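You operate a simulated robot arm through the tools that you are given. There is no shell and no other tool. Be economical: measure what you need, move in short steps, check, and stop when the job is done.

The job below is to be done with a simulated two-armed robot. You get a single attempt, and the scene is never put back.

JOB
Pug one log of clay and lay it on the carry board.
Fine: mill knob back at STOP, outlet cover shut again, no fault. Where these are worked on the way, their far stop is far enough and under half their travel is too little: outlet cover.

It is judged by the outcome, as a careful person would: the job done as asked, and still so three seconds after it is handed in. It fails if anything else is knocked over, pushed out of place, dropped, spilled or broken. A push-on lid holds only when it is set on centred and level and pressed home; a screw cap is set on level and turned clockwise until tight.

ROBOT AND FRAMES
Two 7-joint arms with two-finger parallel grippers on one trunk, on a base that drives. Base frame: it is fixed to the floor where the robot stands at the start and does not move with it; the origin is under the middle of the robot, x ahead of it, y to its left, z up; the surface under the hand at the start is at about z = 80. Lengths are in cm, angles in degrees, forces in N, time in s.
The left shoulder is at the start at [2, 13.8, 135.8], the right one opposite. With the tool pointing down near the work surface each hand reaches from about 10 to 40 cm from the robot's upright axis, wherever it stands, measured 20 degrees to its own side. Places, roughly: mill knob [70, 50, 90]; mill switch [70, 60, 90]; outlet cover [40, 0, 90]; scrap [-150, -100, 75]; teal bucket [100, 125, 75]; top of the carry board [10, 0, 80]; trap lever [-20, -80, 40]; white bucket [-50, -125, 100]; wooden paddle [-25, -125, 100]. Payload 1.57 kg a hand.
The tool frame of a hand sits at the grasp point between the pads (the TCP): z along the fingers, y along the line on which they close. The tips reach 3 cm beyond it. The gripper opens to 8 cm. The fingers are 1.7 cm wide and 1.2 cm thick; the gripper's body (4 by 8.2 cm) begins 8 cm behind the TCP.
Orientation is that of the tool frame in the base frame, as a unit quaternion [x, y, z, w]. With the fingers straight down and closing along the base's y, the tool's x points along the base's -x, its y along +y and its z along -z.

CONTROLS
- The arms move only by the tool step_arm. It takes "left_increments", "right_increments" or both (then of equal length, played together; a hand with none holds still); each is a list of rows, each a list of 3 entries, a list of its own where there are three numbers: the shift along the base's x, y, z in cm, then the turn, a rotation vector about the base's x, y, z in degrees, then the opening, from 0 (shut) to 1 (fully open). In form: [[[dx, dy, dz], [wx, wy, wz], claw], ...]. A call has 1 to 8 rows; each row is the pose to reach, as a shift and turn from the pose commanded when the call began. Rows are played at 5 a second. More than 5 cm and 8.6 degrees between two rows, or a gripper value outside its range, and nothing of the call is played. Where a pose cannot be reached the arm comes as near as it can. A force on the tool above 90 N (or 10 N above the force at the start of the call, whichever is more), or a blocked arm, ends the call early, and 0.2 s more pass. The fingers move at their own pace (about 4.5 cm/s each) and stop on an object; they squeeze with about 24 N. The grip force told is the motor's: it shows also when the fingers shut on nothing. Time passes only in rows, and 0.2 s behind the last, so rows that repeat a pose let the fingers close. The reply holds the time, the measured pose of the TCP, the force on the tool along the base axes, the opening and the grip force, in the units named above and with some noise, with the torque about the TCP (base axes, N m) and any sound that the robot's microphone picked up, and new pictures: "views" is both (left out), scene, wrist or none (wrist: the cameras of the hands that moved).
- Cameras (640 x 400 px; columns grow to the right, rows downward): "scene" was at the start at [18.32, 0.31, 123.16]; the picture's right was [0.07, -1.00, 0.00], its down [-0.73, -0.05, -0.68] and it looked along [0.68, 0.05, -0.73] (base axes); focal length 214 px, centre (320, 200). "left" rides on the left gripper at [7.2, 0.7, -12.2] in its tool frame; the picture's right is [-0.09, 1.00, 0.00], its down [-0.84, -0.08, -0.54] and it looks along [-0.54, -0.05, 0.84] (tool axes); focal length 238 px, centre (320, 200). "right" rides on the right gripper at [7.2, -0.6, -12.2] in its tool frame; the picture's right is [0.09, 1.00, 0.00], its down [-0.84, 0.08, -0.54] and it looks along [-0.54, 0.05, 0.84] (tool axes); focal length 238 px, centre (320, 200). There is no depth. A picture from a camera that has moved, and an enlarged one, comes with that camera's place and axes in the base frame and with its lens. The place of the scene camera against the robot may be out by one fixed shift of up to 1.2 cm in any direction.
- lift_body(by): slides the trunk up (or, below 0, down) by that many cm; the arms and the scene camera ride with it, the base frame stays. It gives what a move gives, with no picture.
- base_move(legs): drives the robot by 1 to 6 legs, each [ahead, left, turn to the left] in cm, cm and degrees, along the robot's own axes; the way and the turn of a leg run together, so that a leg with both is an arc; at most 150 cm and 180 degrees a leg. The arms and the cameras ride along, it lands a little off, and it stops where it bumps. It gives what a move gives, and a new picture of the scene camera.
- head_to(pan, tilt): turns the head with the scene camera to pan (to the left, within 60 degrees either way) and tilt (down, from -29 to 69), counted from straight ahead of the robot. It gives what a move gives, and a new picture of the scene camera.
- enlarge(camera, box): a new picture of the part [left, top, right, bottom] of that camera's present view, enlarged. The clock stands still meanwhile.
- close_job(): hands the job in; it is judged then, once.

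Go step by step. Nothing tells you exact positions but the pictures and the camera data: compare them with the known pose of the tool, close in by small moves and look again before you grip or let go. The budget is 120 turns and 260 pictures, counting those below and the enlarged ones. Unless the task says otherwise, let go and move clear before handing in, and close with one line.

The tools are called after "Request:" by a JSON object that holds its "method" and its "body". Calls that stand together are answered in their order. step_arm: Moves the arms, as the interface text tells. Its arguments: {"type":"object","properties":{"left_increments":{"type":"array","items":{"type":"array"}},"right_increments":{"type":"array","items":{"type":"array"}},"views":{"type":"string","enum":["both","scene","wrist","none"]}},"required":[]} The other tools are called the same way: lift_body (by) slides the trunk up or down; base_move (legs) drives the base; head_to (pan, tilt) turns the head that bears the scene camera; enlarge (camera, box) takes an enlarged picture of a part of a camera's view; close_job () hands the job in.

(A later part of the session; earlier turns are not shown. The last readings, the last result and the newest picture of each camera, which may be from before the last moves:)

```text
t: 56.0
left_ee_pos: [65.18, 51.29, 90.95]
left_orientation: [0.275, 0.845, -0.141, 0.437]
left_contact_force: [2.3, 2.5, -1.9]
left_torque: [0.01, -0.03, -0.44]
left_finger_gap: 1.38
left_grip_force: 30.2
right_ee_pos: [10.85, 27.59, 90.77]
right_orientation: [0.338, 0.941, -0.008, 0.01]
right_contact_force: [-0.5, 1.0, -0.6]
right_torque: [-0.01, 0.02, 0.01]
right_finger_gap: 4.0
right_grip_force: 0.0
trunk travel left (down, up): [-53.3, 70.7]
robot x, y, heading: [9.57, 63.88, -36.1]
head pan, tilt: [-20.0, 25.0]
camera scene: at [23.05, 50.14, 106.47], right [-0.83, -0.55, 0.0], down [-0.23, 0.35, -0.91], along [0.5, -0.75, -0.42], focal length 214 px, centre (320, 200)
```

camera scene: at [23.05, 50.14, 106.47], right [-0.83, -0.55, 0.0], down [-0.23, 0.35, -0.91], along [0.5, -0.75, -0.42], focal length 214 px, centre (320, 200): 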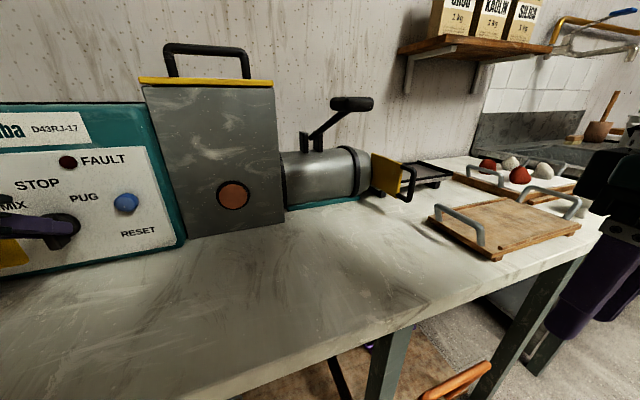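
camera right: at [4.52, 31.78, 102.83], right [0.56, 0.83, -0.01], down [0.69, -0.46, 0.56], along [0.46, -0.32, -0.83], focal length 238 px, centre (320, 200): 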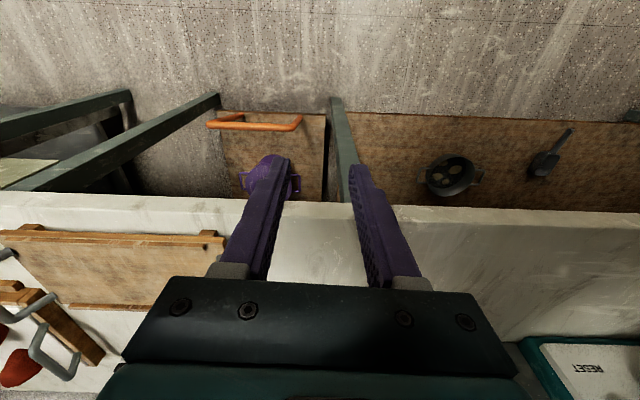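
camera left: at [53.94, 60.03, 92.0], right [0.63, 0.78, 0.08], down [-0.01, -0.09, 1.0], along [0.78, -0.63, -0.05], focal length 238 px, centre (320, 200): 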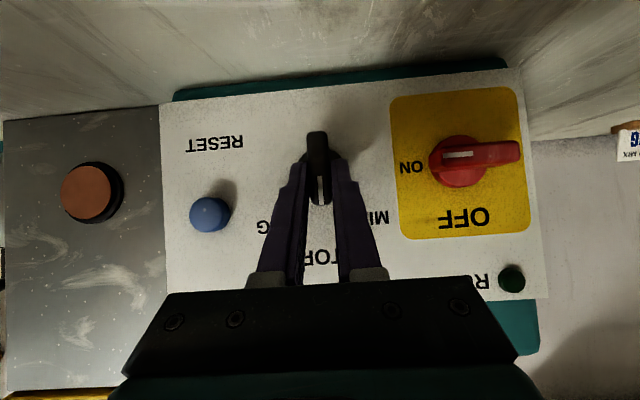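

Bar gripped firmly. I now turn it clockwise about its own axis toward PUG (45°).

Request:
{"method": "step_arm", "body": {"left_increments": [[[-0.15, -0.2, -0.02], [6.03, -4.46, 0], 0], [[-0.29, -0.39, -0.07], [12.06, -8.93, 0], 0], [[-0.43, -0.59, -0.15], [18.1, -13.4, 0], 0], [[-0.57, -0.76, -0.26], [24.1, -17.9, 0], 0], [[-0.69, -0.93, -0.39], [30.2, -22.3, 0], 0], [[-0.8, -1.08, -0.56], [36.2, -26.8, 0], 0]]}}

```text
t: 57.4
left_ee_pos: [64.57, 50.46, 90.5]
left_orientation: [0.418, 0.724, 0.195, 0.512]
left_contact_force: [6.3, 11.6, 6.0]
left_torque: [-0.53, 1.05, 0.15]
left_finger_gap: 1.58
left_grip_force: 31.8
right_ee_pos: [10.96, 27.81, 90.62]
right_orientation: [0.337, 0.941, -0.007, 0.011]
right_contact_force: [-0.5, 0.5, 0.4]
right_torque: [-0.04, -0.03, -0.03]
right_finger_gap: 4.02
right_grip_force: 0.0
trunk travel left (down, up): [-53.3, 70.7]
robot x, y, heading: [9.48, 63.97, -36.5]
head pan, tilt: [-20.0, 25.0]
camera scene: at [23.16, 50.28, 106.48], right [-0.83, -0.55, 0.0], down [-0.23, 0.35, -0.91], along [0.5, -0.75, -0.42], focal length 214 px, centre (320, 200)
camera left: at [52.66, 58.31, 91.54], right [0.42, 0.5, 0.76], down [-0.42, -0.64, 0.65], along [0.81, -0.59, -0.06], focal length 238 px, centre (320, 200)
```

scene: 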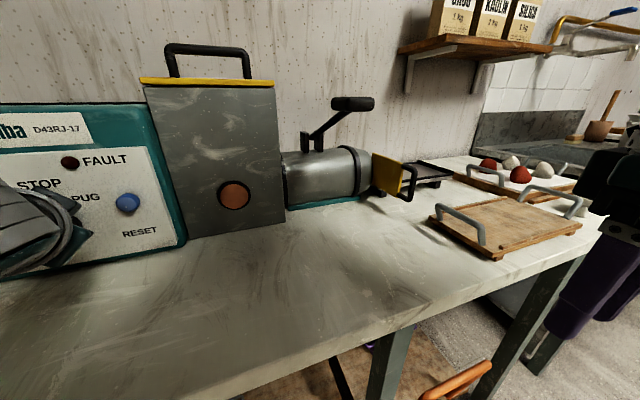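
left: 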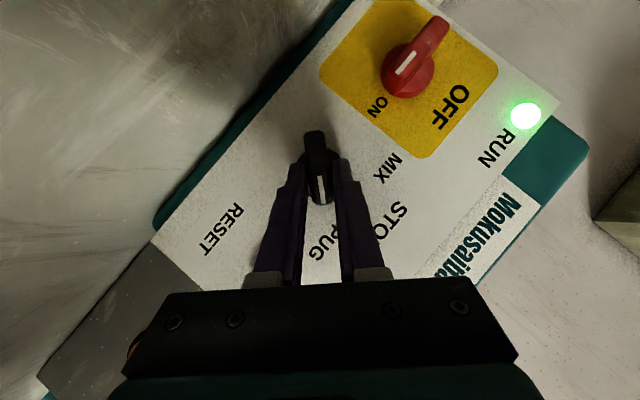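

RUN lamp is lit: the mill is pugging. I hold the knob and watch the outlet.

Request:
{"method": "step_arm", "body": {"left_increments": [[[0, 0, 0], [0, 0, 0], 0], [[0, 0, 0], [0, 0, 0], 0], [[0, 0, 0], [0, 0, 0], 0], [[0, 0, 0], [0, 0, 0], 0], [[0, 0, 0], [0, 0, 0], 0]], "views": "none"}}

Request:
{"method": "enlarge", "body": {"camera": "scene", "box": [270, 120, 470, 240]}}

```text
t: 58.6
left_ee_pos: [64.6, 50.31, 90.51]
left_orientation: [0.42, 0.724, 0.194, 0.513]
left_contact_force: [2.0, 15.8, 15.9]
left_torque: [-0.37, 0.8, 0.18]
left_finger_gap: 1.62
left_grip_force: 31.8
right_ee_pos: [10.95, 27.74, 90.71]
right_orientation: [0.339, 0.941, -0.008, 0.01]
right_contact_force: [-0.3, 0.1, 0.8]
right_torque: [0.02, -0.01, -0.01]
right_finger_gap: 3.99
right_grip_force: 0.1
trunk travel left (down, up): [-53.3, 70.7]
robot x, y, heading: [9.34, 64.29, -36.5]
head pan, tilt: [-20.0, 25.0]
```

```text
3.20 times, centred on (370, 180) of scene
camera zoom: at [23.17, 50.31, 106.47], right [-0.83, -0.55, 0.0], down [-0.23, 0.35, -0.91], along [0.5, -0.75, -0.42], focal length 686 px, centre (160, 264)
```

zoom: 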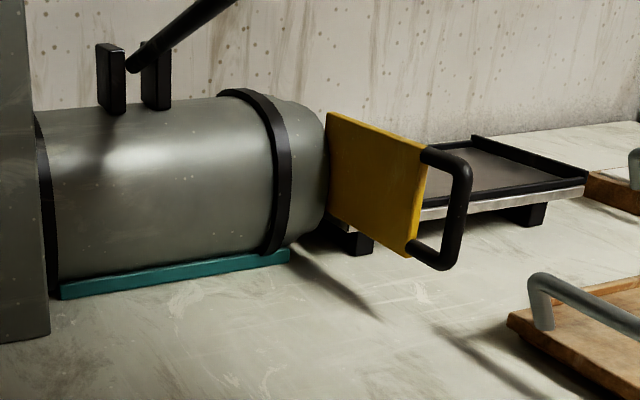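

Request:
{"method": "step_arm", "body": {"left_increments": [[[0, 0, 0], [0, 0, 0], 0], [[0, 0, 0], [0, 0, 0], 0], [[0, 0, 0], [0, 0, 0], 0], [[0, 0, 0], [0, 0, 0], 0], [[0, 0, 0], [0, 0, 0], 0], [[0, 0, 0], [0, 0, 0], 0], [[0, 0, 0], [0, 0, 0], 0], [[0, 0, 0], [0, 0, 0], 0]], "views": "wrist"}}

Request:
{"method": "enlarge", "body": {"camera": "scene", "box": [270, 80, 470, 240]}}

```text
t: 60.4
left_ee_pos: [64.5, 50.33, 90.53]
left_orientation: [0.421, 0.723, 0.195, 0.513]
left_contact_force: [-2.4, 16.0, 20.6]
left_torque: [-0.63, 0.45, -0.12]
left_finger_gap: 1.57
left_grip_force: 31.0
right_ee_pos: [11.03, 27.71, 90.59]
right_orientation: [0.337, 0.941, -0.007, 0.01]
right_contact_force: [0.2, -0.2, 0.6]
right_torque: [0.02, 0.0, -0.02]
right_finger_gap: 3.99
right_grip_force: 0.1
trunk travel left (down, up): [-53.3, 70.7]
robot x, y, heading: [9.79, 63.73, -36.3]
head pan, tilt: [-20.0, 25.0]
camera left: at [52.69, 58.34, 91.53], right [0.42, 0.5, 0.76], down [-0.42, -0.64, 0.64], along [0.81, -0.59, -0.06], focal length 238 px, centre (320, 200)
```

left: 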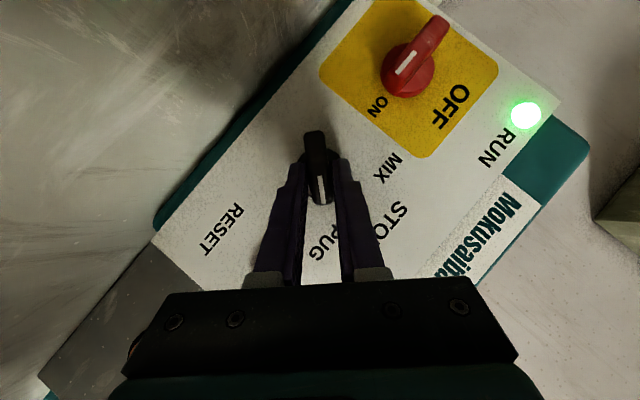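

```text
2.50 times, centred on (370, 160) of scene
camera zoom: at [23.17, 50.31, 106.47], right [-0.83, -0.55, 0.0], down [-0.23, 0.35, -0.91], along [0.5, -0.75, -0.42], focal length 536 px, centre (195, 300)
```

zoom: 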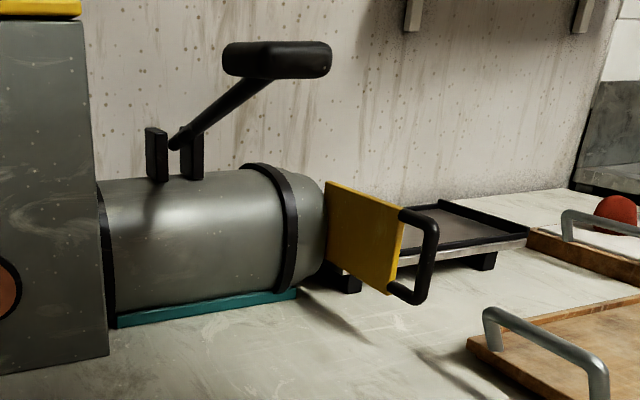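

Request:
{"method": "step_arm", "body": {"left_increments": [[[0, 0, 0], [0, 0, 0], 0], [[0, 0, 0], [0, 0, 0], 0], [[0, 0, 0], [0, 0, 0], 0], [[0, 0, 0], [0, 0, 0], 0], [[0, 0, 0], [0, 0, 0], 0], [[0, 0, 0], [0, 0, 0], 0], [[0, 0, 0], [0, 0, 0], 0], [[0, 0, 0], [0, 0, 0], 0]], "views": "none"}}

Request:
{"method": "enlarge", "body": {"camera": "scene", "box": [340, 120, 460, 210]}}

```text
t: 62.2
left_ee_pos: [64.4, 50.31, 90.47]
left_orientation: [0.42, 0.723, 0.195, 0.513]
left_contact_force: [-3.0, 15.1, 21.9]
left_torque: [-0.63, 0.42, -0.08]
left_finger_gap: 1.59
left_grip_force: 31.0
right_ee_pos: [11.05, 27.75, 90.65]
right_orientation: [0.337, 0.941, -0.008, 0.011]
right_contact_force: [0.8, -0.6, 0.1]
right_torque: [0.0, -0.02, 0.01]
right_finger_gap: 3.98
right_grip_force: 0.2
trunk travel left (down, up): [-53.3, 70.7]
robot x, y, heading: [9.63, 63.96, -36.4]
head pan, tilt: [-20.0, 25.0]
```

```text
4.44 times, centred on (400, 165) of scene
camera zoom: at [23.17, 50.3, 106.47], right [-0.83, -0.55, 0.0], down [-0.23, 0.35, -0.91], along [0.5, -0.75, -0.42], focal length 953 px, centre (-36, 356)
```

zoom: 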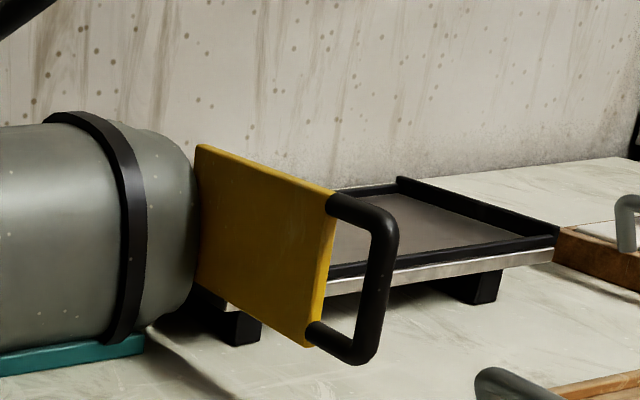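

The cover may hide a short log from this camera. I swing the right hand's camera to look at the tray while holding the knob.

Request:
{"method": "step_arm", "body": {"left_increments": [[[0, 0, 0], [0, 0, 0], 0], [[0, 0, 0], [0, 0, 0], 0], [[0, 0, 0], [0, 0, 0], 0], [[0, 0, 0], [0, 0, 0], 0], [[0, 0, 0], [0, 0, 0], 0]], "right_increments": [[[-1, -1.4, 1], [-4.8, -6.4, 0], 0.5], [[-2, -2.8, 2], [-9.5, -12.9, 0], 0.5], [[-3, -4.2, 3], [-14.3, -19.3, 0], 0.5], [[-4, -5.6, 4], [-19, -25.8, 0], 0.5], [[-5, -7, 5], [-23.8, -32.2, 0], 0.5]], "views": "wrist"}}

```text
t: 63.1
left_ee_pos: [64.46, 50.42, 90.49]
left_orientation: [0.418, 0.724, 0.195, 0.513]
left_contact_force: [3.2, 7.2, 4.4]
left_torque: [-0.81, 0.39, -0.33]
left_finger_gap: 1.6
left_grip_force: 31.8
right_ee_pos: [12.85, 27.1, 91.12]
right_orientation: [0.297, 0.925, 0.028, 0.234]
right_contact_force: [-0.8, 0.8, -0.7]
right_torque: [0.01, 0.0, 0.03]
right_finger_gap: 4.01
right_grip_force: 0.1
right hand out of reach, approached as far as the arm can: row 2, 3, 4
trunk travel left (down, up): [-53.3, 70.7]
robot x, y, heading: [9.22, 63.89, -36.4]
head pan, tilt: [-20.0, 25.0]
stopped in row 4 (right hand): the arm was blocked; the commanded pose is now the measured one
camera right: at [1.77, 31.58, 98.95], right [0.47, 0.87, 0.15], down [0.39, -0.36, 0.84], along [0.79, -0.34, -0.51], focal length 238 px, centre (320, 200)
camera left: at [52.65, 58.28, 91.5], right [0.41, 0.5, 0.76], down [-0.42, -0.64, 0.65], along [0.81, -0.59, -0.06], focal length 238 px, centre (320, 200)
```

right: 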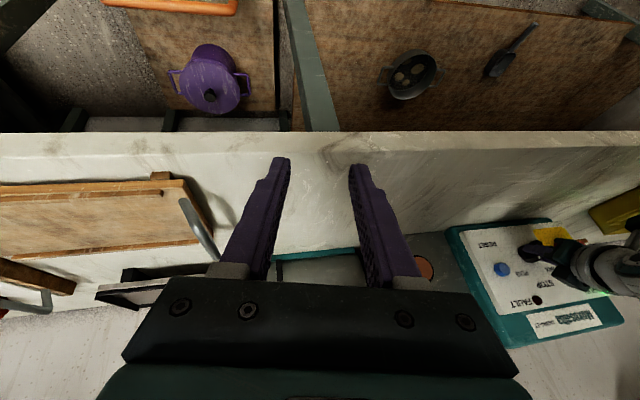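
left: 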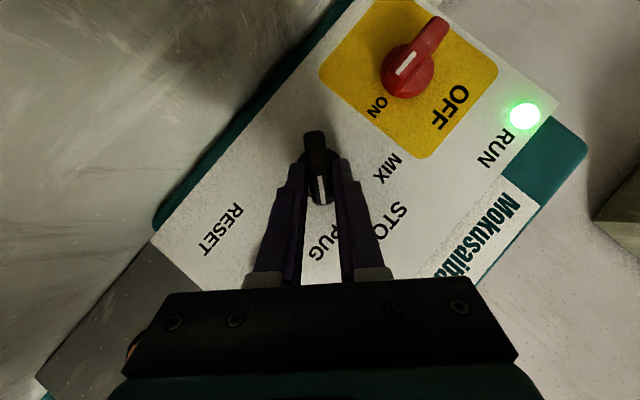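

Request:
{"method": "enlarge", "body": {"camera": "scene", "box": [340, 120, 460, 210]}}

Request:
{"method": "enlarge", "body": {"camera": "right", "box": [80, 200, 280, 320]}}

```text
4.44 times, centred on (400, 165) of scene
camera zoom: at [23.09, 50.2, 106.43], right [-0.83, -0.55, 0.0], down [-0.23, 0.35, -0.91], along [0.5, -0.75, -0.42], focal length 953 px, centre (-36, 356)
```

zoom: 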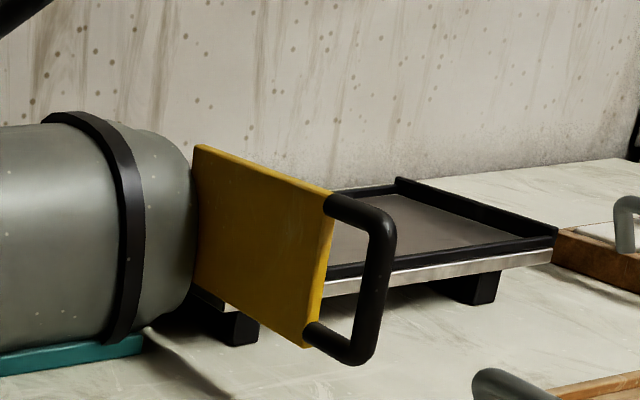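

```text
3.20 times, centred on (180, 260) of right
camera zoom: at [1.77, 31.58, 98.95], right [0.47, 0.87, 0.15], down [0.39, -0.36, 0.84], along [0.79, -0.34, -0.51], focal length 763 px, centre (768, 8)
```

zoom: 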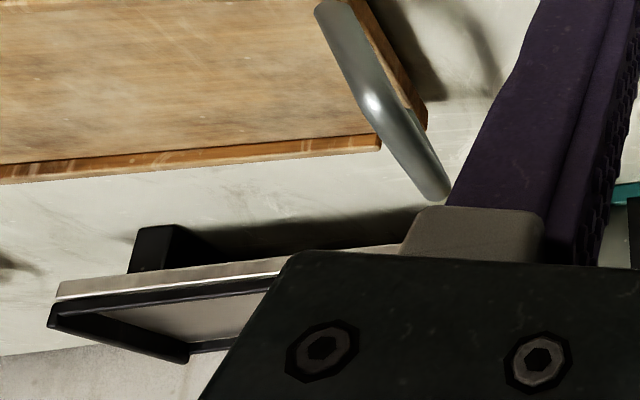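

Request:
{"method": "step_arm", "body": {"left_increments": [[[0, 0, 0], [0, 0, 0], 0], [[0, 0, 0], [0, 0, 0], 0], [[0, 0, 0], [0, 0, 0], 0], [[0, 0, 0], [0, 0, 0], 0], [[0, 0, 0], [0, 0, 0], 0], [[0, 0, 0], [0, 0, 0], 0], [[0, 0, 0], [0, 0, 0], 0], [[0, 0, 0], [0, 0, 0], 0]], "views": "none"}}

Request:
{"method": "enlarge", "body": {"camera": "scene", "box": [340, 120, 460, 210]}}

```text
t: 64.9
left_ee_pos: [64.57, 50.35, 90.44]
left_orientation: [0.419, 0.724, 0.196, 0.512]
left_contact_force: [5.9, 10.0, 7.0]
left_torque: [-0.4, 0.88, 0.12]
left_finger_gap: 1.57
left_grip_force: 31.1
right_ee_pos: [12.87, 27.26, 91.01]
right_orientation: [0.298, 0.925, 0.031, 0.233]
right_contact_force: [-0.2, -0.7, 0.0]
right_torque: [0.03, -0.04, 0.0]
right_finger_gap: 4.01
right_grip_force: 0.0
trunk travel left (down, up): [-53.3, 70.7]
robot x, y, heading: [9.72, 63.99, -36.1]
head pan, tilt: [-20.0, 25.0]
```

```text
4.44 times, centred on (400, 165) of scene
camera zoom: at [23.16, 50.27, 106.47], right [-0.83, -0.55, 0.0], down [-0.23, 0.35, -0.91], along [0.5, -0.75, -0.42], focal length 953 px, centre (-36, 356)
```

zoom: 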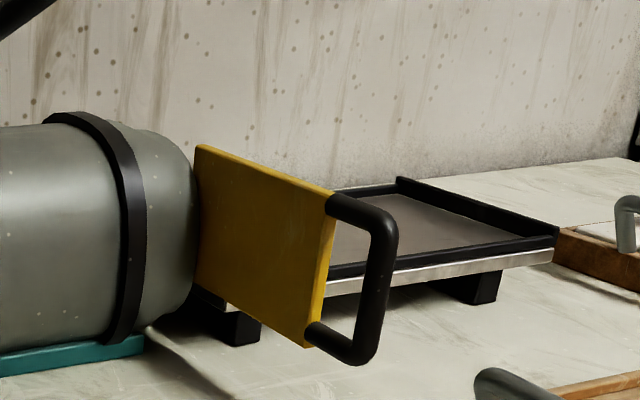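

No visible log yet after ~8 s. I'll turn back to STOP to inspect the outlet before continuing.

Request:
{"method": "step_arm", "body": {"left_increments": [[[0.11, 0.15, 0.17], [-6.03, 4.46, 0], 0], [[0.23, 0.32, 0.3], [-12.06, 8.93, 0], 0], [[0.37, 0.49, 0.41], [-18.1, 13.4, 0], 0], [[0.51, 0.69, 0.49], [-24.1, 17.9, 0], 0], [[0.65, 0.88, 0.54], [-30.2, 22.3, 0], 0], [[0.8, 1.08, 0.56], [-36.2, 26.8, 0], 0]], "views": "wrist"}}

```text
t: 66.3
left_ee_pos: [65.32, 51.33, 90.98]
left_orientation: [0.274, 0.845, -0.14, 0.437]
left_contact_force: [6.3, 1.4, -4.1]
left_torque: [-0.36, -0.66, -0.52]
left_finger_gap: 1.41
left_grip_force: 30.4
right_ee_pos: [12.78, 26.97, 91.11]
right_orientation: [0.298, 0.925, 0.029, 0.233]
right_contact_force: [-0.4, -0.6, 0.5]
right_torque: [0.02, 0.02, 0.02]
right_finger_gap: 3.98
right_grip_force: 0.0
trunk travel left (down, up): [-53.3, 70.7]
robot x, y, heading: [9.5, 64.04, -36.6]
head pan, tilt: [-20.0, 25.0]
camera left: at [53.93, 60.0, 92.07], right [0.63, 0.78, 0.08], down [-0.01, -0.09, 1.0], along [0.78, -0.62, -0.05], focal length 238 px, centre (320, 200)
```

left: 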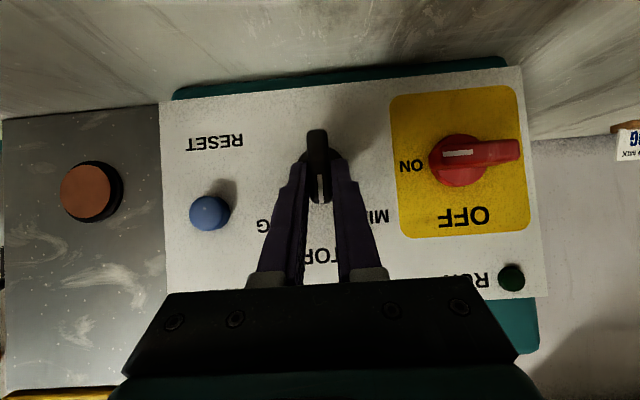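

RUN is off and no fault. I release the knob, retreat, and drive to view the outlet and tray.

Request:
{"method": "step_arm", "body": {"left_increments": [[[0, 0, 0], [0, 0, 0], 0.4], [[0, 0, 0], [0, 0, 0], 0.5], [[-2.6, 1.9, 2.3], [0, 0, 0], 0.5], [[-5.3, 3.9, 4.6], [0, 0, 0], 0.5]], "views": "wrist"}}

Request:
{"method": "base_move", "body": {"legs": [[-8, 0, 0], [0, -55, 0]]}}

Request:
{"method": "head_to", "body": {"pan": 15, "tilt": 15}}

Request:
{"method": "enlarge", "body": {"camera": "scene", "box": [220, 110, 420, 250]}}

```text
t: 67.3
left_ee_pos: [59.6, 55.09, 95.54]
left_orientation: [0.274, 0.845, -0.141, 0.438]
left_contact_force: [0.7, 0.1, 0.5]
left_torque: [0.04, 0.02, 0.0]
left_finger_gap: 4.0
left_grip_force: 0.0
right_ee_pos: [12.74, 26.96, 91.18]
right_orientation: [0.297, 0.926, 0.03, 0.232]
right_contact_force: [-0.1, -0.3, -0.2]
right_torque: [0.0, 0.0, 0.0]
right_finger_gap: 4.0
right_grip_force: 0.1
trunk travel left (down, up): [-53.3, 70.7]
robot x, y, heading: [9.25, 63.95, -36.1]
head pan, tilt: [-20.0, 25.0]
camera left: at [48.4, 63.99, 96.64], right [0.63, 0.78, 0.08], down [-0.01, -0.09, 1.0], along [0.78, -0.62, -0.05], focal length 238 px, centre (320, 200)
```

left: 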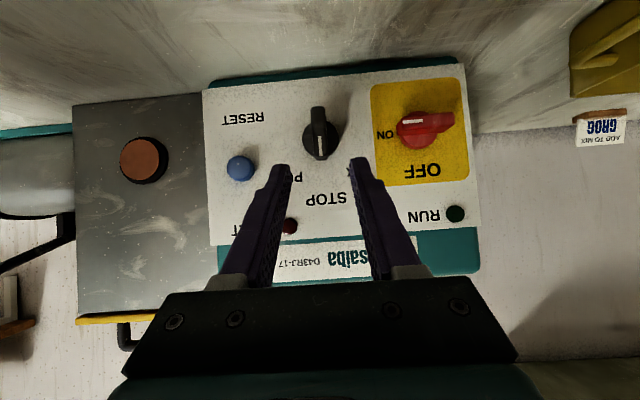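

```text
t: 71.0
left_ee_pos: [21.04, 16.27, 95.6]
left_orientation: [0.277, 0.844, -0.141, 0.437]
left_contact_force: [0.7, -0.5, 0.7]
left_torque: [-0.03, 0.0, -0.02]
left_finger_gap: 4.01
left_grip_force: 0.1
right_ee_pos: [-26.27, -11.51, 91.15]
right_orientation: [0.302, 0.924, 0.028, 0.234]
right_contact_force: [-0.2, -0.8, 0.7]
right_torque: [0.04, -0.02, -0.04]
right_finger_gap: 4.0
right_grip_force: 0.1
trunk travel left (down, up): [-53.3, 70.7]
robot x, y, heading: [-28.78, 25.55, -36.8]
head pan, tilt: [-20.0, 25.0]
camera scene: at [-15.71, 11.51, 106.47], right [-0.84, -0.55, 0.0], down [-0.23, 0.35, -0.91], along [0.5, -0.76, -0.42], focal length 214 px, centre (320, 200)
```

scene: 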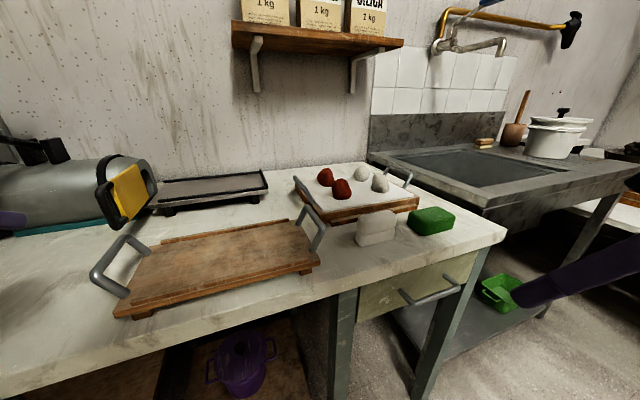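

```text
t: 72.0
left_ee_pos: [21.01, 16.23, 95.56]
left_orientation: [0.277, 0.844, -0.142, 0.437]
left_contact_force: [0.3, 0.3, 0.1]
left_torque: [0.02, 0.0, 0.0]
left_finger_gap: 3.98
left_grip_force: 0.0
right_ee_pos: [-26.22, -11.43, 91.25]
right_orientation: [0.302, 0.924, 0.029, 0.233]
right_contact_force: [-0.1, 0.1, 0.3]
right_torque: [0.01, 0.01, 0.01]
right_finger_gap: 4.01
right_grip_force: 0.0
trunk travel left (down, up): [-53.3, 70.7]
robot x, y, heading: [-28.86, 25.42, -36.6]
head pan, tilt: [15.0, 15.0]
camera scene: at [-12.08, 15.75, 108.09], right [-0.37, -0.93, 0.0], down [-0.24, 0.1, -0.97], along [0.9, -0.36, -0.26], focal length 214 px, centre (320, 200)
```

scene: 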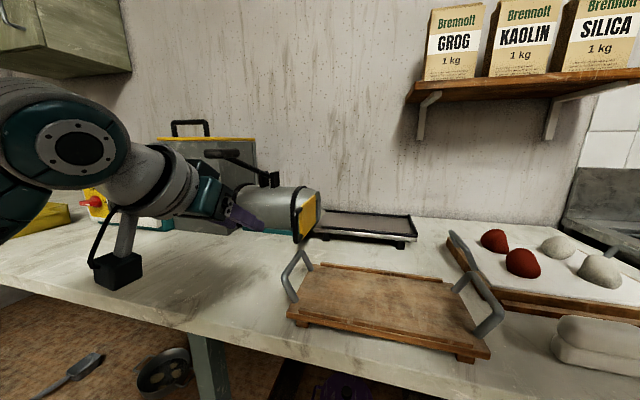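

```text
2.86 times, centred on (320, 180) of scene
camera zoom: at [-12.08, 15.75, 108.09], right [-0.37, -0.93, 0.0], down [-0.24, 0.1, -0.97], along [0.9, -0.36, -0.26], focal length 613 px, centre (320, 257)
```

zoom: 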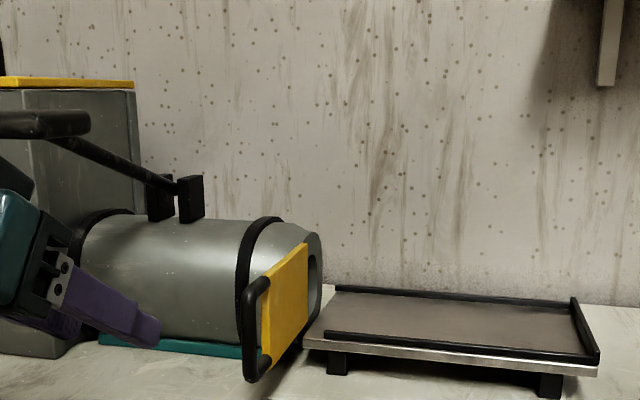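

No log has come out. Let me look closely at the outlet hole relative to the cover and at the lever.

Request:
{"method": "enlarge", "body": {"camera": "scene", "box": [285, 170, 345, 250]}}

Request:
{"method": "enlarge", "body": {"camera": "scene", "box": [180, 120, 340, 250]}}

```text
5.00 times, centred on (315, 210) of scene
camera zoom: at [-12.08, 15.75, 108.09], right [-0.37, -0.93, 0.0], down [-0.24, 0.1, -0.97], along [0.9, -0.36, -0.26], focal length 1072 px, centre (345, 150)
```

zoom: 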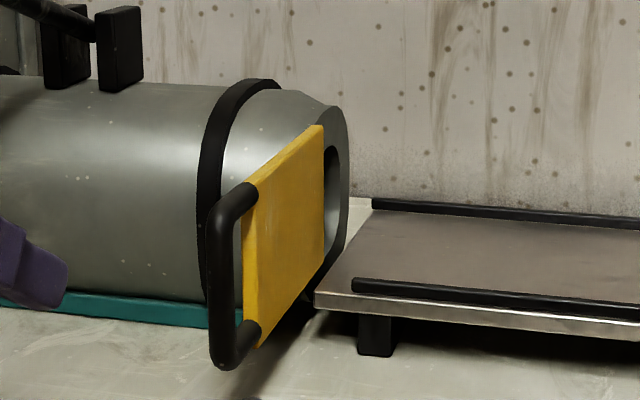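

```text
3.08 times, centred on (260, 185) of scene
camera zoom: at [-12.08, 15.75, 108.09], right [-0.37, -0.93, 0.0], down [-0.24, 0.1, -0.97], along [0.9, -0.36, -0.26], focal length 660 px, centre (505, 246)
```

zoom: 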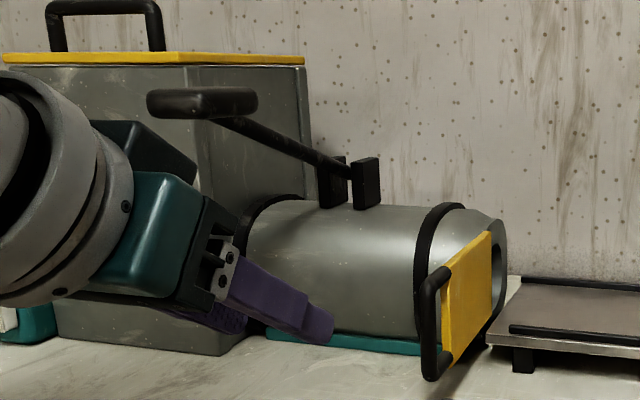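

The cover edge still overlaps the near part of the hole by an estimated 3 cm, so it may not be at its far stop. The left hand is close to the handle, so I'll line it up and pull further.

Request:
{"method": "step_arm", "body": {"left_increments": [[[0.5, -3.3, 1], [0, 0, 0], 0.5], [[1.1, -6.6, 1.5], [0, 0, 0], 0.5]], "views": "wrist"}}

Request:
{"method": "enlarge", "body": {"camera": "scene", "box": [220, 130, 380, 260]}}

```text
t: 72.7
left_ee_pos: [22.14, 9.67, 96.95]
left_orientation: [0.277, 0.844, -0.141, 0.437]
left_contact_force: [0.0, -0.9, -0.5]
left_torque: [0.01, 0.02, -0.02]
left_finger_gap: 3.98
left_grip_force: 0.0
right_ee_pos: [-26.31, -11.55, 91.11]
right_orientation: [0.301, 0.924, 0.028, 0.232]
right_contact_force: [-0.3, 0.2, 0.0]
right_torque: [0.04, 0.04, -0.03]
right_finger_gap: 4.0
right_grip_force: 0.0
trunk travel left (down, up): [-53.3, 70.7]
robot x, y, heading: [-29.01, 25.63, -36.8]
head pan, tilt: [15.0, 15.0]
camera left: at [11.01, 18.58, 98.13], right [0.63, 0.77, 0.08], down [-0.01, -0.09, 1.0], along [0.78, -0.63, -0.04], focal length 238 px, centre (320, 200)
```

left: 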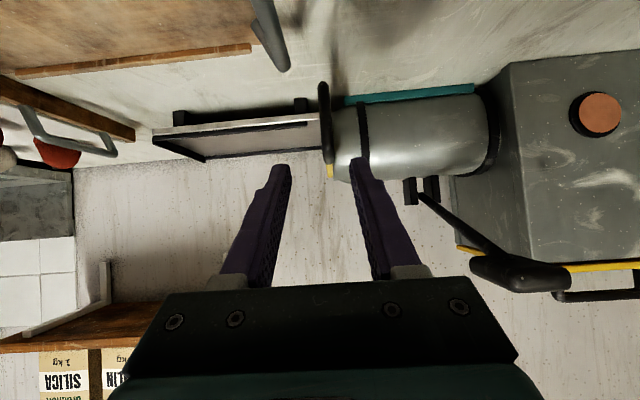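

```text
3.08 times, centred on (300, 195) of scene
camera zoom: at [-12.07, 15.73, 108.1], right [-0.37, -0.93, 0.0], down [-0.24, 0.1, -0.97], along [0.9, -0.36, -0.26], focal length 660 px, centre (382, 215)
```

zoom: 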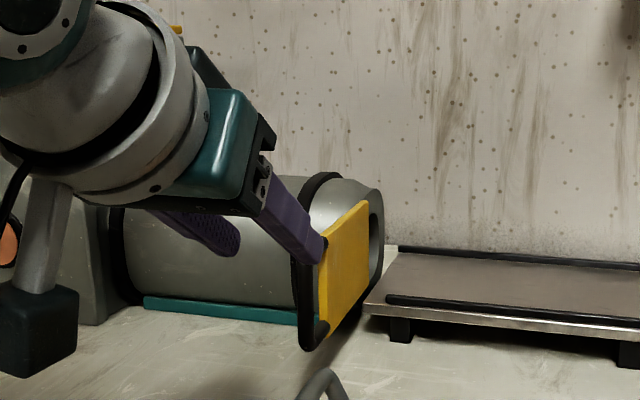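

Request:
{"method": "step_arm", "body": {"left_increments": [[[3.2, -2, -1.5], [0, 0, 0], 0.5], [[5, -3.2, -3], [0, 0, 0], 0.5], [[6.3, -4.1, -4], [0, 0, 0], 0.5]], "views": "wrist"}}

Request:
{"method": "enlarge", "body": {"camera": "scene", "box": [220, 130, 380, 260]}}

```text
t: 73.5
left_ee_pos: [28.54, 5.73, 93.2]
left_orientation: [0.276, 0.844, -0.14, 0.437]
left_contact_force: [0.6, -0.5, 0.6]
left_torque: [-0.02, -0.02, -0.02]
left_finger_gap: 4.0
left_grip_force: 0.0
right_ee_pos: [-26.16, -11.49, 91.2]
right_orientation: [0.301, 0.924, 0.028, 0.234]
right_contact_force: [-0.9, 1.0, 0.2]
right_torque: [0.0, 0.04, -0.02]
right_finger_gap: 3.98
right_grip_force: 0.0
trunk travel left (down, up): [-53.3, 70.7]
robot x, y, heading: [-29.11, 25.38, -37.0]
head pan, tilt: [15.0, 15.0]
camera left: at [17.3, 14.47, 94.18], right [0.63, 0.77, 0.08], down [-0.02, -0.09, 1.0], along [0.78, -0.63, -0.04], focal length 238 px, centre (320, 200)
```

left: 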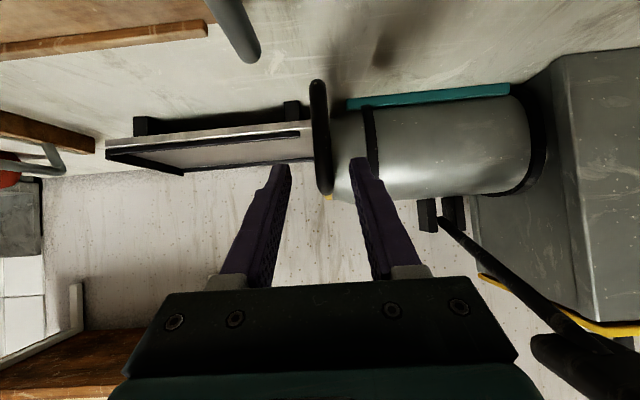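

```text
3.08 times, centred on (300, 195) of scene
camera zoom: at [-12.07, 15.75, 108.1], right [-0.37, -0.93, 0.0], down [-0.24, 0.1, -0.97], along [0.9, -0.36, -0.26], focal length 660 px, centre (382, 215)
```

zoom: 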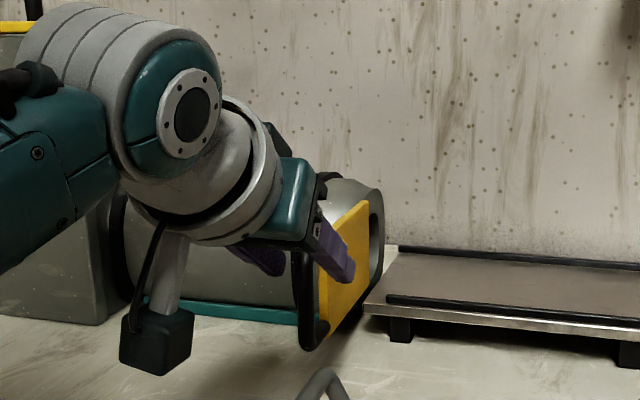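

Request:
{"method": "step_arm", "body": {"left_increments": [[[0, 0, 0], [0, 0, 0], 0.2], [[0, 0, 0], [0, 0, 0], 0], [[0, 0, 0], [0, 0, 0], 0], [[-0.8, 0.6, 0], [0, 0, 0], 0], [[-1.6, 1.2, 0], [0, 0, 0], 0]], "views": "wrist"}}

Request:
{"method": "enlarge", "body": {"camera": "scene", "box": [220, 130, 380, 260]}}

```text
t: 74.7
left_ee_pos: [26.87, 6.63, 93.13]
left_orientation: [0.279, 0.844, -0.143, 0.435]
left_contact_force: [-0.3, -0.7, -0.9]
left_torque: [0.01, -0.07, 0.09]
left_finger_gap: 0.0
left_grip_force: 21.5
right_ee_pos: [-26.11, -11.41, 91.14]
right_orientation: [0.301, 0.924, 0.029, 0.234]
right_contact_force: [-0.6, 0.2, -0.4]
right_torque: [-0.03, -0.01, -0.01]
right_finger_gap: 4.0
right_grip_force: 0.0
trunk travel left (down, up): [-53.3, 70.7]
robot x, y, heading: [-28.98, 25.34, -36.8]
head pan, tilt: [15.0, 15.0]
camera left: at [15.71, 15.69, 94.21], right [0.64, 0.77, 0.08], down [-0.01, -0.09, 1.0], along [0.77, -0.63, -0.05], focal length 238 px, centre (320, 200)
```

left: 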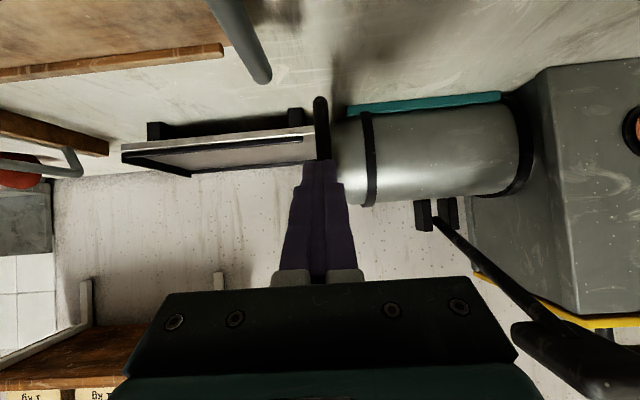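

```text
3.08 times, centred on (300, 195) of scene
camera zoom: at [-11.95, 15.84, 108.14], right [-0.37, -0.93, 0.0], down [-0.24, 0.1, -0.97], along [0.9, -0.36, -0.26], focal length 660 px, centre (382, 215)
```

zoom: 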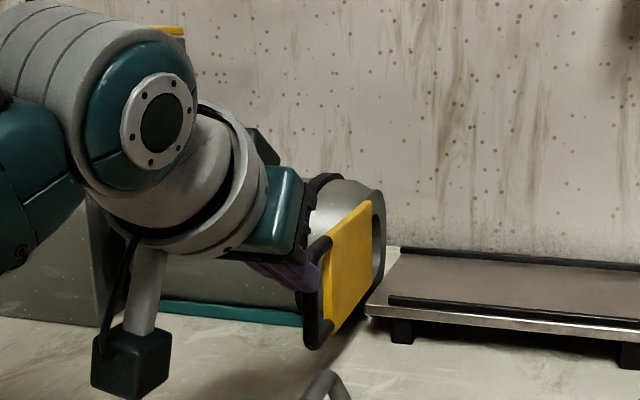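

The fingers slipped over the front corner. I reopen and go 2.5 cm deeper and 1.5 cm lower before gripping.

Request:
{"method": "step_arm", "body": {"left_increments": [[[-1, 0.75, 1], [0, 0, 0], 0.5], [[-1, 0.75, 1], [0, 0, 0], 0.5], [[-1, 0.75, 1], [0, 0, 0], 0.5], [[1.5, -1.1, 0], [0, 0, 0], 0.5], [[3.6, -2.7, -1.5], [0, 0, 0], 0.5], [[3.6, -2.7, -1.5], [0, 0, 0], 0.5]], "views": "wrist"}}

Request:
{"method": "enlarge", "body": {"camera": "scene", "box": [220, 130, 380, 260]}}

```text
t: 76.0
left_ee_pos: [30.58, 4.26, 91.52]
left_orientation: [0.277, 0.844, -0.142, 0.437]
left_contact_force: [0.7, -0.1, 0.2]
left_torque: [-0.01, 0.0, 0.0]
left_finger_gap: 4.01
left_grip_force: 0.0
right_ee_pos: [-26.28, -11.48, 91.07]
right_orientation: [0.301, 0.924, 0.03, 0.233]
right_contact_force: [0.6, -0.1, 0.9]
right_torque: [-0.02, -0.03, 0.0]
right_finger_gap: 4.02
right_grip_force: 0.1
trunk travel left (down, up): [-53.3, 70.7]
robot x, y, heading: [-29.27, 25.65, -36.8]
head pan, tilt: [15.0, 15.0]
camera left: at [19.3, 13.16, 92.54], right [0.63, 0.77, 0.08], down [-0.02, -0.09, 1.0], along [0.78, -0.63, -0.04], focal length 238 px, centre (320, 200)
```

left: 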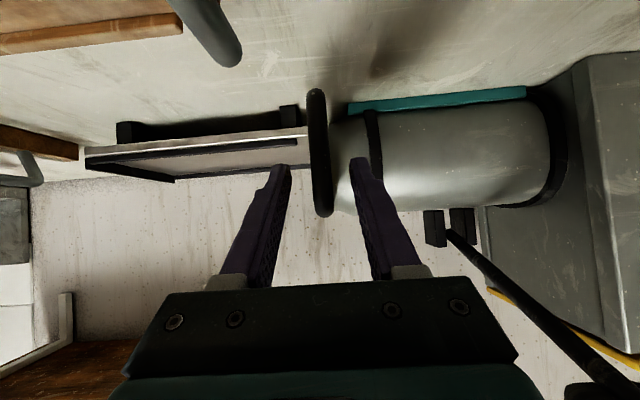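

```text
3.08 times, centred on (300, 195) of scene
camera zoom: at [-12.08, 15.77, 108.1], right [-0.37, -0.93, 0.0], down [-0.24, 0.1, -0.97], along [0.9, -0.36, -0.26], focal length 660 px, centre (382, 215)
```

zoom: 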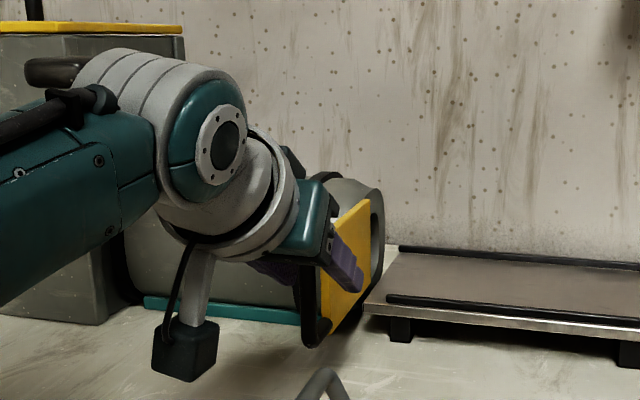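

Request:
{"method": "step_arm", "body": {"left_increments": [[[0, 0, 0], [0, 0, 0], 0.2], [[0, 0, 0], [0, 0, 0], 0], [[0, 0, 0], [0, 0, 0], 0], [[0, 0, 0], [0, 0, 0], 0]], "views": "none"}}

Request:
{"method": "step_arm", "body": {"left_increments": [[[-0.4, 0.3, 0], [0, 0, 0], 0], [[-0.8, 0.6, 0], [0, 0, 0], 0], [[-1.2, 0.9, 0], [0, 0, 0], 0], [[-1.6, 1.2, 0], [0, 0, 0], 0]], "views": "wrist"}}

Request:
{"method": "enlarge", "body": {"camera": "scene", "box": [220, 130, 380, 260]}}

```text
t: 77.0
left_ee_pos: [30.51, 4.48, 91.5]
left_orientation: [0.278, 0.844, -0.141, 0.437]
left_contact_force: [2.9, 4.5, -1.3]
left_torque: [-0.25, 0.02, 0.02]
left_finger_gap: 1.2
left_grip_force: 29.8
right_ee_pos: [-26.23, -11.48, 91.14]
right_orientation: [0.301, 0.924, 0.029, 0.233]
right_contact_force: [-0.5, -0.3, 0.2]
right_torque: [-0.01, -0.05, 0.05]
right_finger_gap: 4.0
right_grip_force: 0.0
trunk travel left (down, up): [-53.3, 70.7]
robot x, y, heading: [-28.98, 25.68, -37.1]
head pan, tilt: [15.0, 15.0]
```

```text
t: 78.0
left_ee_pos: [29.34, 5.36, 91.86]
left_orientation: [0.277, 0.842, -0.142, 0.441]
left_contact_force: [25.1, -4.4, -6.4]
left_torque: [-0.24, 0.07, 0.07]
left_finger_gap: 1.18
left_grip_force: 29.2
right_ee_pos: [-25.76, -11.49, 91.13]
right_orientation: [0.3, 0.924, 0.029, 0.235]
right_contact_force: [1.1, 0.8, 0.6]
right_torque: [-0.03, 0.0, -0.03]
right_finger_gap: 4.02
right_grip_force: 0.0
trunk travel left (down, up): [-53.3, 70.7]
robot x, y, heading: [-29.45, 25.55, -36.7]
head pan, tilt: [15.0, 15.0]
camera left: at [18.16, 14.19, 92.88], right [0.63, 0.77, 0.08], down [-0.02, -0.09, 1.0], along [0.78, -0.63, -0.04], focal length 238 px, centre (320, 200)
```

left: 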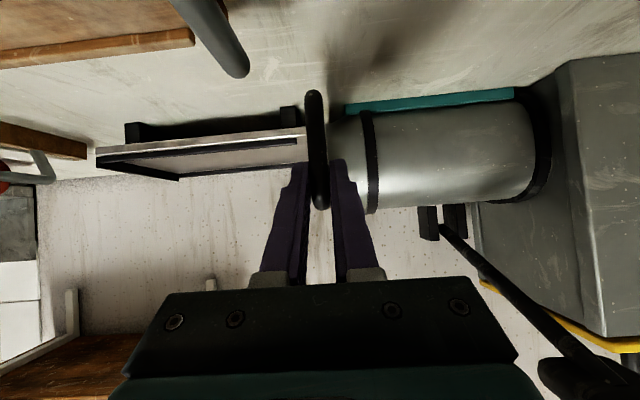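

```text
3.08 times, centred on (300, 195) of scene
camera zoom: at [-11.73, 15.69, 108.18], right [-0.37, -0.93, 0.0], down [-0.24, 0.1, -0.97], along [0.9, -0.36, -0.25], focal length 660 px, centre (382, 215)
```

zoom: 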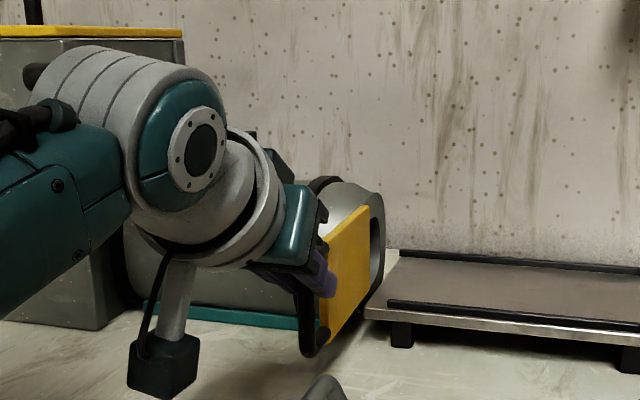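

The cover resists 25 N without moving: it is at its far stop. So the mill evidently needs its lever worked while pugging. I release the handle and go back to the knob station, from which the right hand can press the lever pad at about [38.8, 17.9, 106].

Request:
{"method": "step_arm", "body": {"left_increments": [[[0, 0, 0], [0, 0, 0], 0.5], [[0, 0, 0], [0, 0, 0], 0.5], [[0, 0, 0], [0, 0, 0], 0.5], [[-2.5, 1.9, 1.5], [0, 0, 0], 0.5], [[-5, 4.5, 3], [0, 0, 0], 0.5], [[-7, 8.5, 4.5], [0, 0, 0], 0.5], [[-9.1, 12.9, 4.5], [0, 0, 0], 0.5]], "views": "none"}}

Request:
{"method": "base_move", "body": {"legs": [[0, 53.6, 0], [11, 0, 0]]}}

Request:
{"method": "head_to", "body": {"pan": -15, "tilt": 15}}

```text
t: 79.7
left_ee_pos: [19.81, 18.44, 95.97]
left_orientation: [0.277, 0.844, -0.141, 0.437]
left_contact_force: [-0.2, -0.5, 0.3]
left_torque: [0.02, -0.03, -0.01]
left_finger_gap: 4.0
left_grip_force: 0.0
right_ee_pos: [-26.21, -11.3, 91.21]
right_orientation: [0.302, 0.924, 0.029, 0.233]
right_contact_force: [0.3, 0.5, -0.1]
right_torque: [-0.03, -0.05, 0.02]
right_finger_gap: 4.0
right_grip_force: 0.1
trunk travel left (down, up): [-53.3, 70.7]
robot x, y, heading: [-29.3, 25.45, -36.9]
head pan, tilt: [15.0, 15.0]
```

```text
t: 83.6
left_ee_pos: [61.16, 55.64, 95.98]
left_orientation: [0.275, 0.844, -0.141, 0.437]
left_contact_force: [0.6, -0.5, 0.1]
left_torque: [0.0, 0.03, -0.01]
left_finger_gap: 4.0
left_grip_force: 0.0
right_ee_pos: [15.39, 25.57, 91.2]
right_orientation: [0.299, 0.925, 0.029, 0.233]
right_contact_force: [0.1, -0.5, -0.1]
right_torque: [-0.03, -0.02, 0.02]
right_finger_gap: 4.0
right_grip_force: 0.0
trunk travel left (down, up): [-53.3, 70.7]
robot x, y, heading: [12.55, 62.49, -36.3]
head pan, tilt: [15.0, 15.0]
camera scene: at [29.33, 52.95, 108.1], right [-0.37, -0.93, 0.0], down [-0.24, 0.09, -0.97], along [0.9, -0.35, -0.26], focal length 214 px, centre (320, 200)
```

scene: 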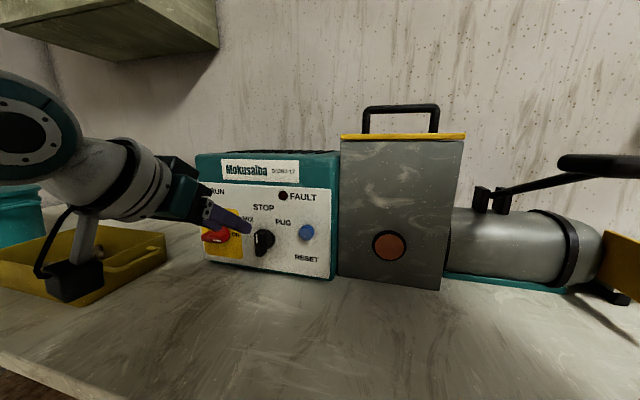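

```text
t: 84.5
left_ee_pos: [61.11, 55.71, 95.93]
left_orientation: [0.275, 0.845, -0.139, 0.438]
left_contact_force: [0.0, -0.8, 0.4]
left_torque: [-0.03, 0.0, -0.02]
left_finger_gap: 4.0
left_grip_force: 0.1
right_ee_pos: [15.4, 25.67, 91.18]
right_orientation: [0.299, 0.925, 0.029, 0.233]
right_contact_force: [0.2, 0.6, -0.6]
right_torque: [0.01, 0.0, 0.02]
right_finger_gap: 3.99
right_grip_force: 0.0
trunk travel left (down, up): [-53.3, 70.7]
robot x, y, heading: [11.92, 62.93, -36.4]
head pan, tilt: [-15.0, 15.0]
camera scene: at [26.44, 49.09, 108.1], right [-0.78, -0.62, 0.0], down [-0.16, 0.2, -0.97], along [0.6, -0.76, -0.26], focal length 214 px, centre (320, 200)
```

scene: 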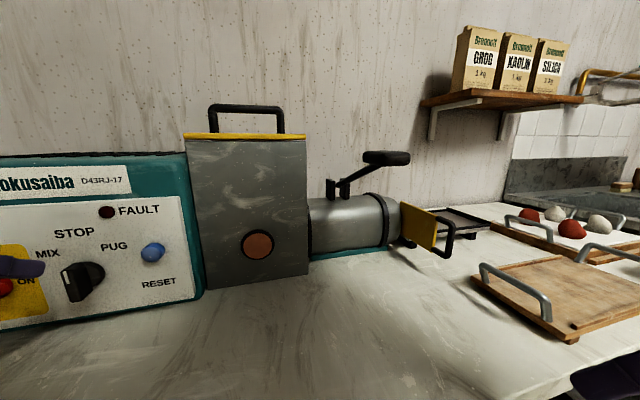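

The pad is confirmed at z≈106. I raise the right hand first, then bring it forward over the pad with the fingers closed.

Request:
{"method": "step_arm", "body": {"right_increments": [[[0, 0, 4.4], [0, 0, 0], 0.2], [[0, 0, 8.8], [0, 0, 0], 0], [[0, 0, 13.2], [0, 0, 0], 0], [[0, 0, 17.6], [0, 0, 0], 0], [[0, 0, 22], [0, 0, 0], 0]], "views": "none"}}

Request:
{"method": "step_arm", "body": {"right_increments": [[[4, -1, 0], [-4.1, -2, -1], 0], [[8, -2, 0], [-8.2, -4.1, -2], 0], [[12, -3, 0], [-12.3, -6.1, -3], 0], [[16, -4, 0], [-16.4, -8.2, -4], 0], [[19.8, -5, 0], [-20.5, -10.2, -5], 0]]}}

```text
t: 85.1
left_ee_pos: [61.17, 55.72, 95.97]
left_orientation: [0.275, 0.844, -0.141, 0.438]
left_contact_force: [0.3, 0.0, -0.3]
left_torque: [0.0, -0.02, -0.05]
left_finger_gap: 3.98
left_grip_force: 0.1
right_ee_pos: [19.03, 28.81, 97.92]
right_orientation: [0.259, 0.927, 0.112, 0.249]
right_contact_force: [0.1, 0.0, -0.1]
right_torque: [-0.04, -0.02, 0.0]
right_finger_gap: 0.0
right_grip_force: 5.9
right hand out of reach, approached as far as the arm can: row 1, 2
trunk travel left (down, up): [-53.3, 70.7]
robot x, y, heading: [12.15, 62.37, -36.6]
head pan, tilt: [-15.0, 15.0]
stopped in row 3 (right hand): the arm was blocked; the commanded pose is now the measured one
```

```text
t: 86.3
left_ee_pos: [61.21, 55.76, 96.12]
left_orientation: [0.275, 0.845, -0.14, 0.437]
left_contact_force: [-0.1, 0.8, -0.3]
left_torque: [-0.01, -0.01, 0.01]
left_finger_gap: 4.01
left_grip_force: 0.0
right_ee_pos: [39.01, 23.78, 97.99]
right_orientation: [0.239, 0.894, -0.044, 0.378]
right_contact_force: [0.5, -0.7, -0.2]
right_torque: [0.02, -0.02, 0.01]
right_finger_gap: 0.0
right_grip_force: 21.4
trunk travel left (down, up): [-53.3, 70.7]
robot x, y, heading: [12.3, 62.62, -36.2]
head pan, tilt: [-15.0, 15.0]
camera scene: at [26.47, 49.1, 108.1], right [-0.78, -0.62, 0.0], down [-0.16, 0.2, -0.97], along [0.6, -0.76, -0.26], focal length 214 px, centre (320, 200)
camera right: at [26.29, 29.09, 101.82], right [0.4, 0.91, 0.04], down [0.18, -0.12, 0.98], along [0.9, -0.39, -0.22], focal length 238 px, centre (320, 200)
```

scene: 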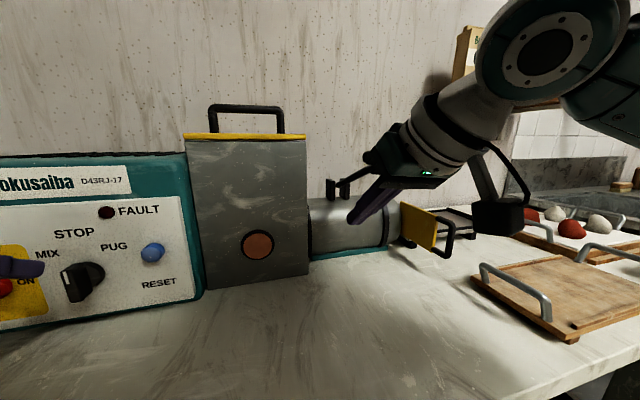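
right: 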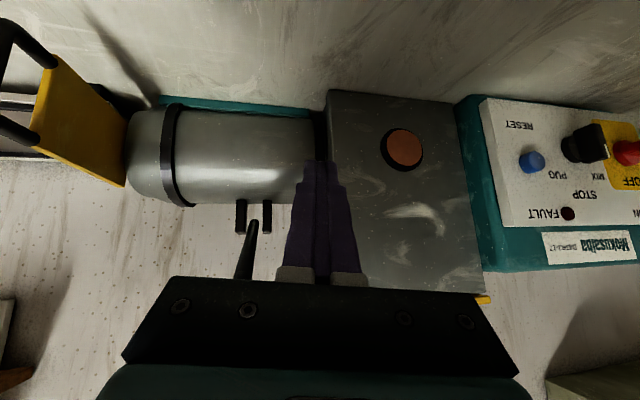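

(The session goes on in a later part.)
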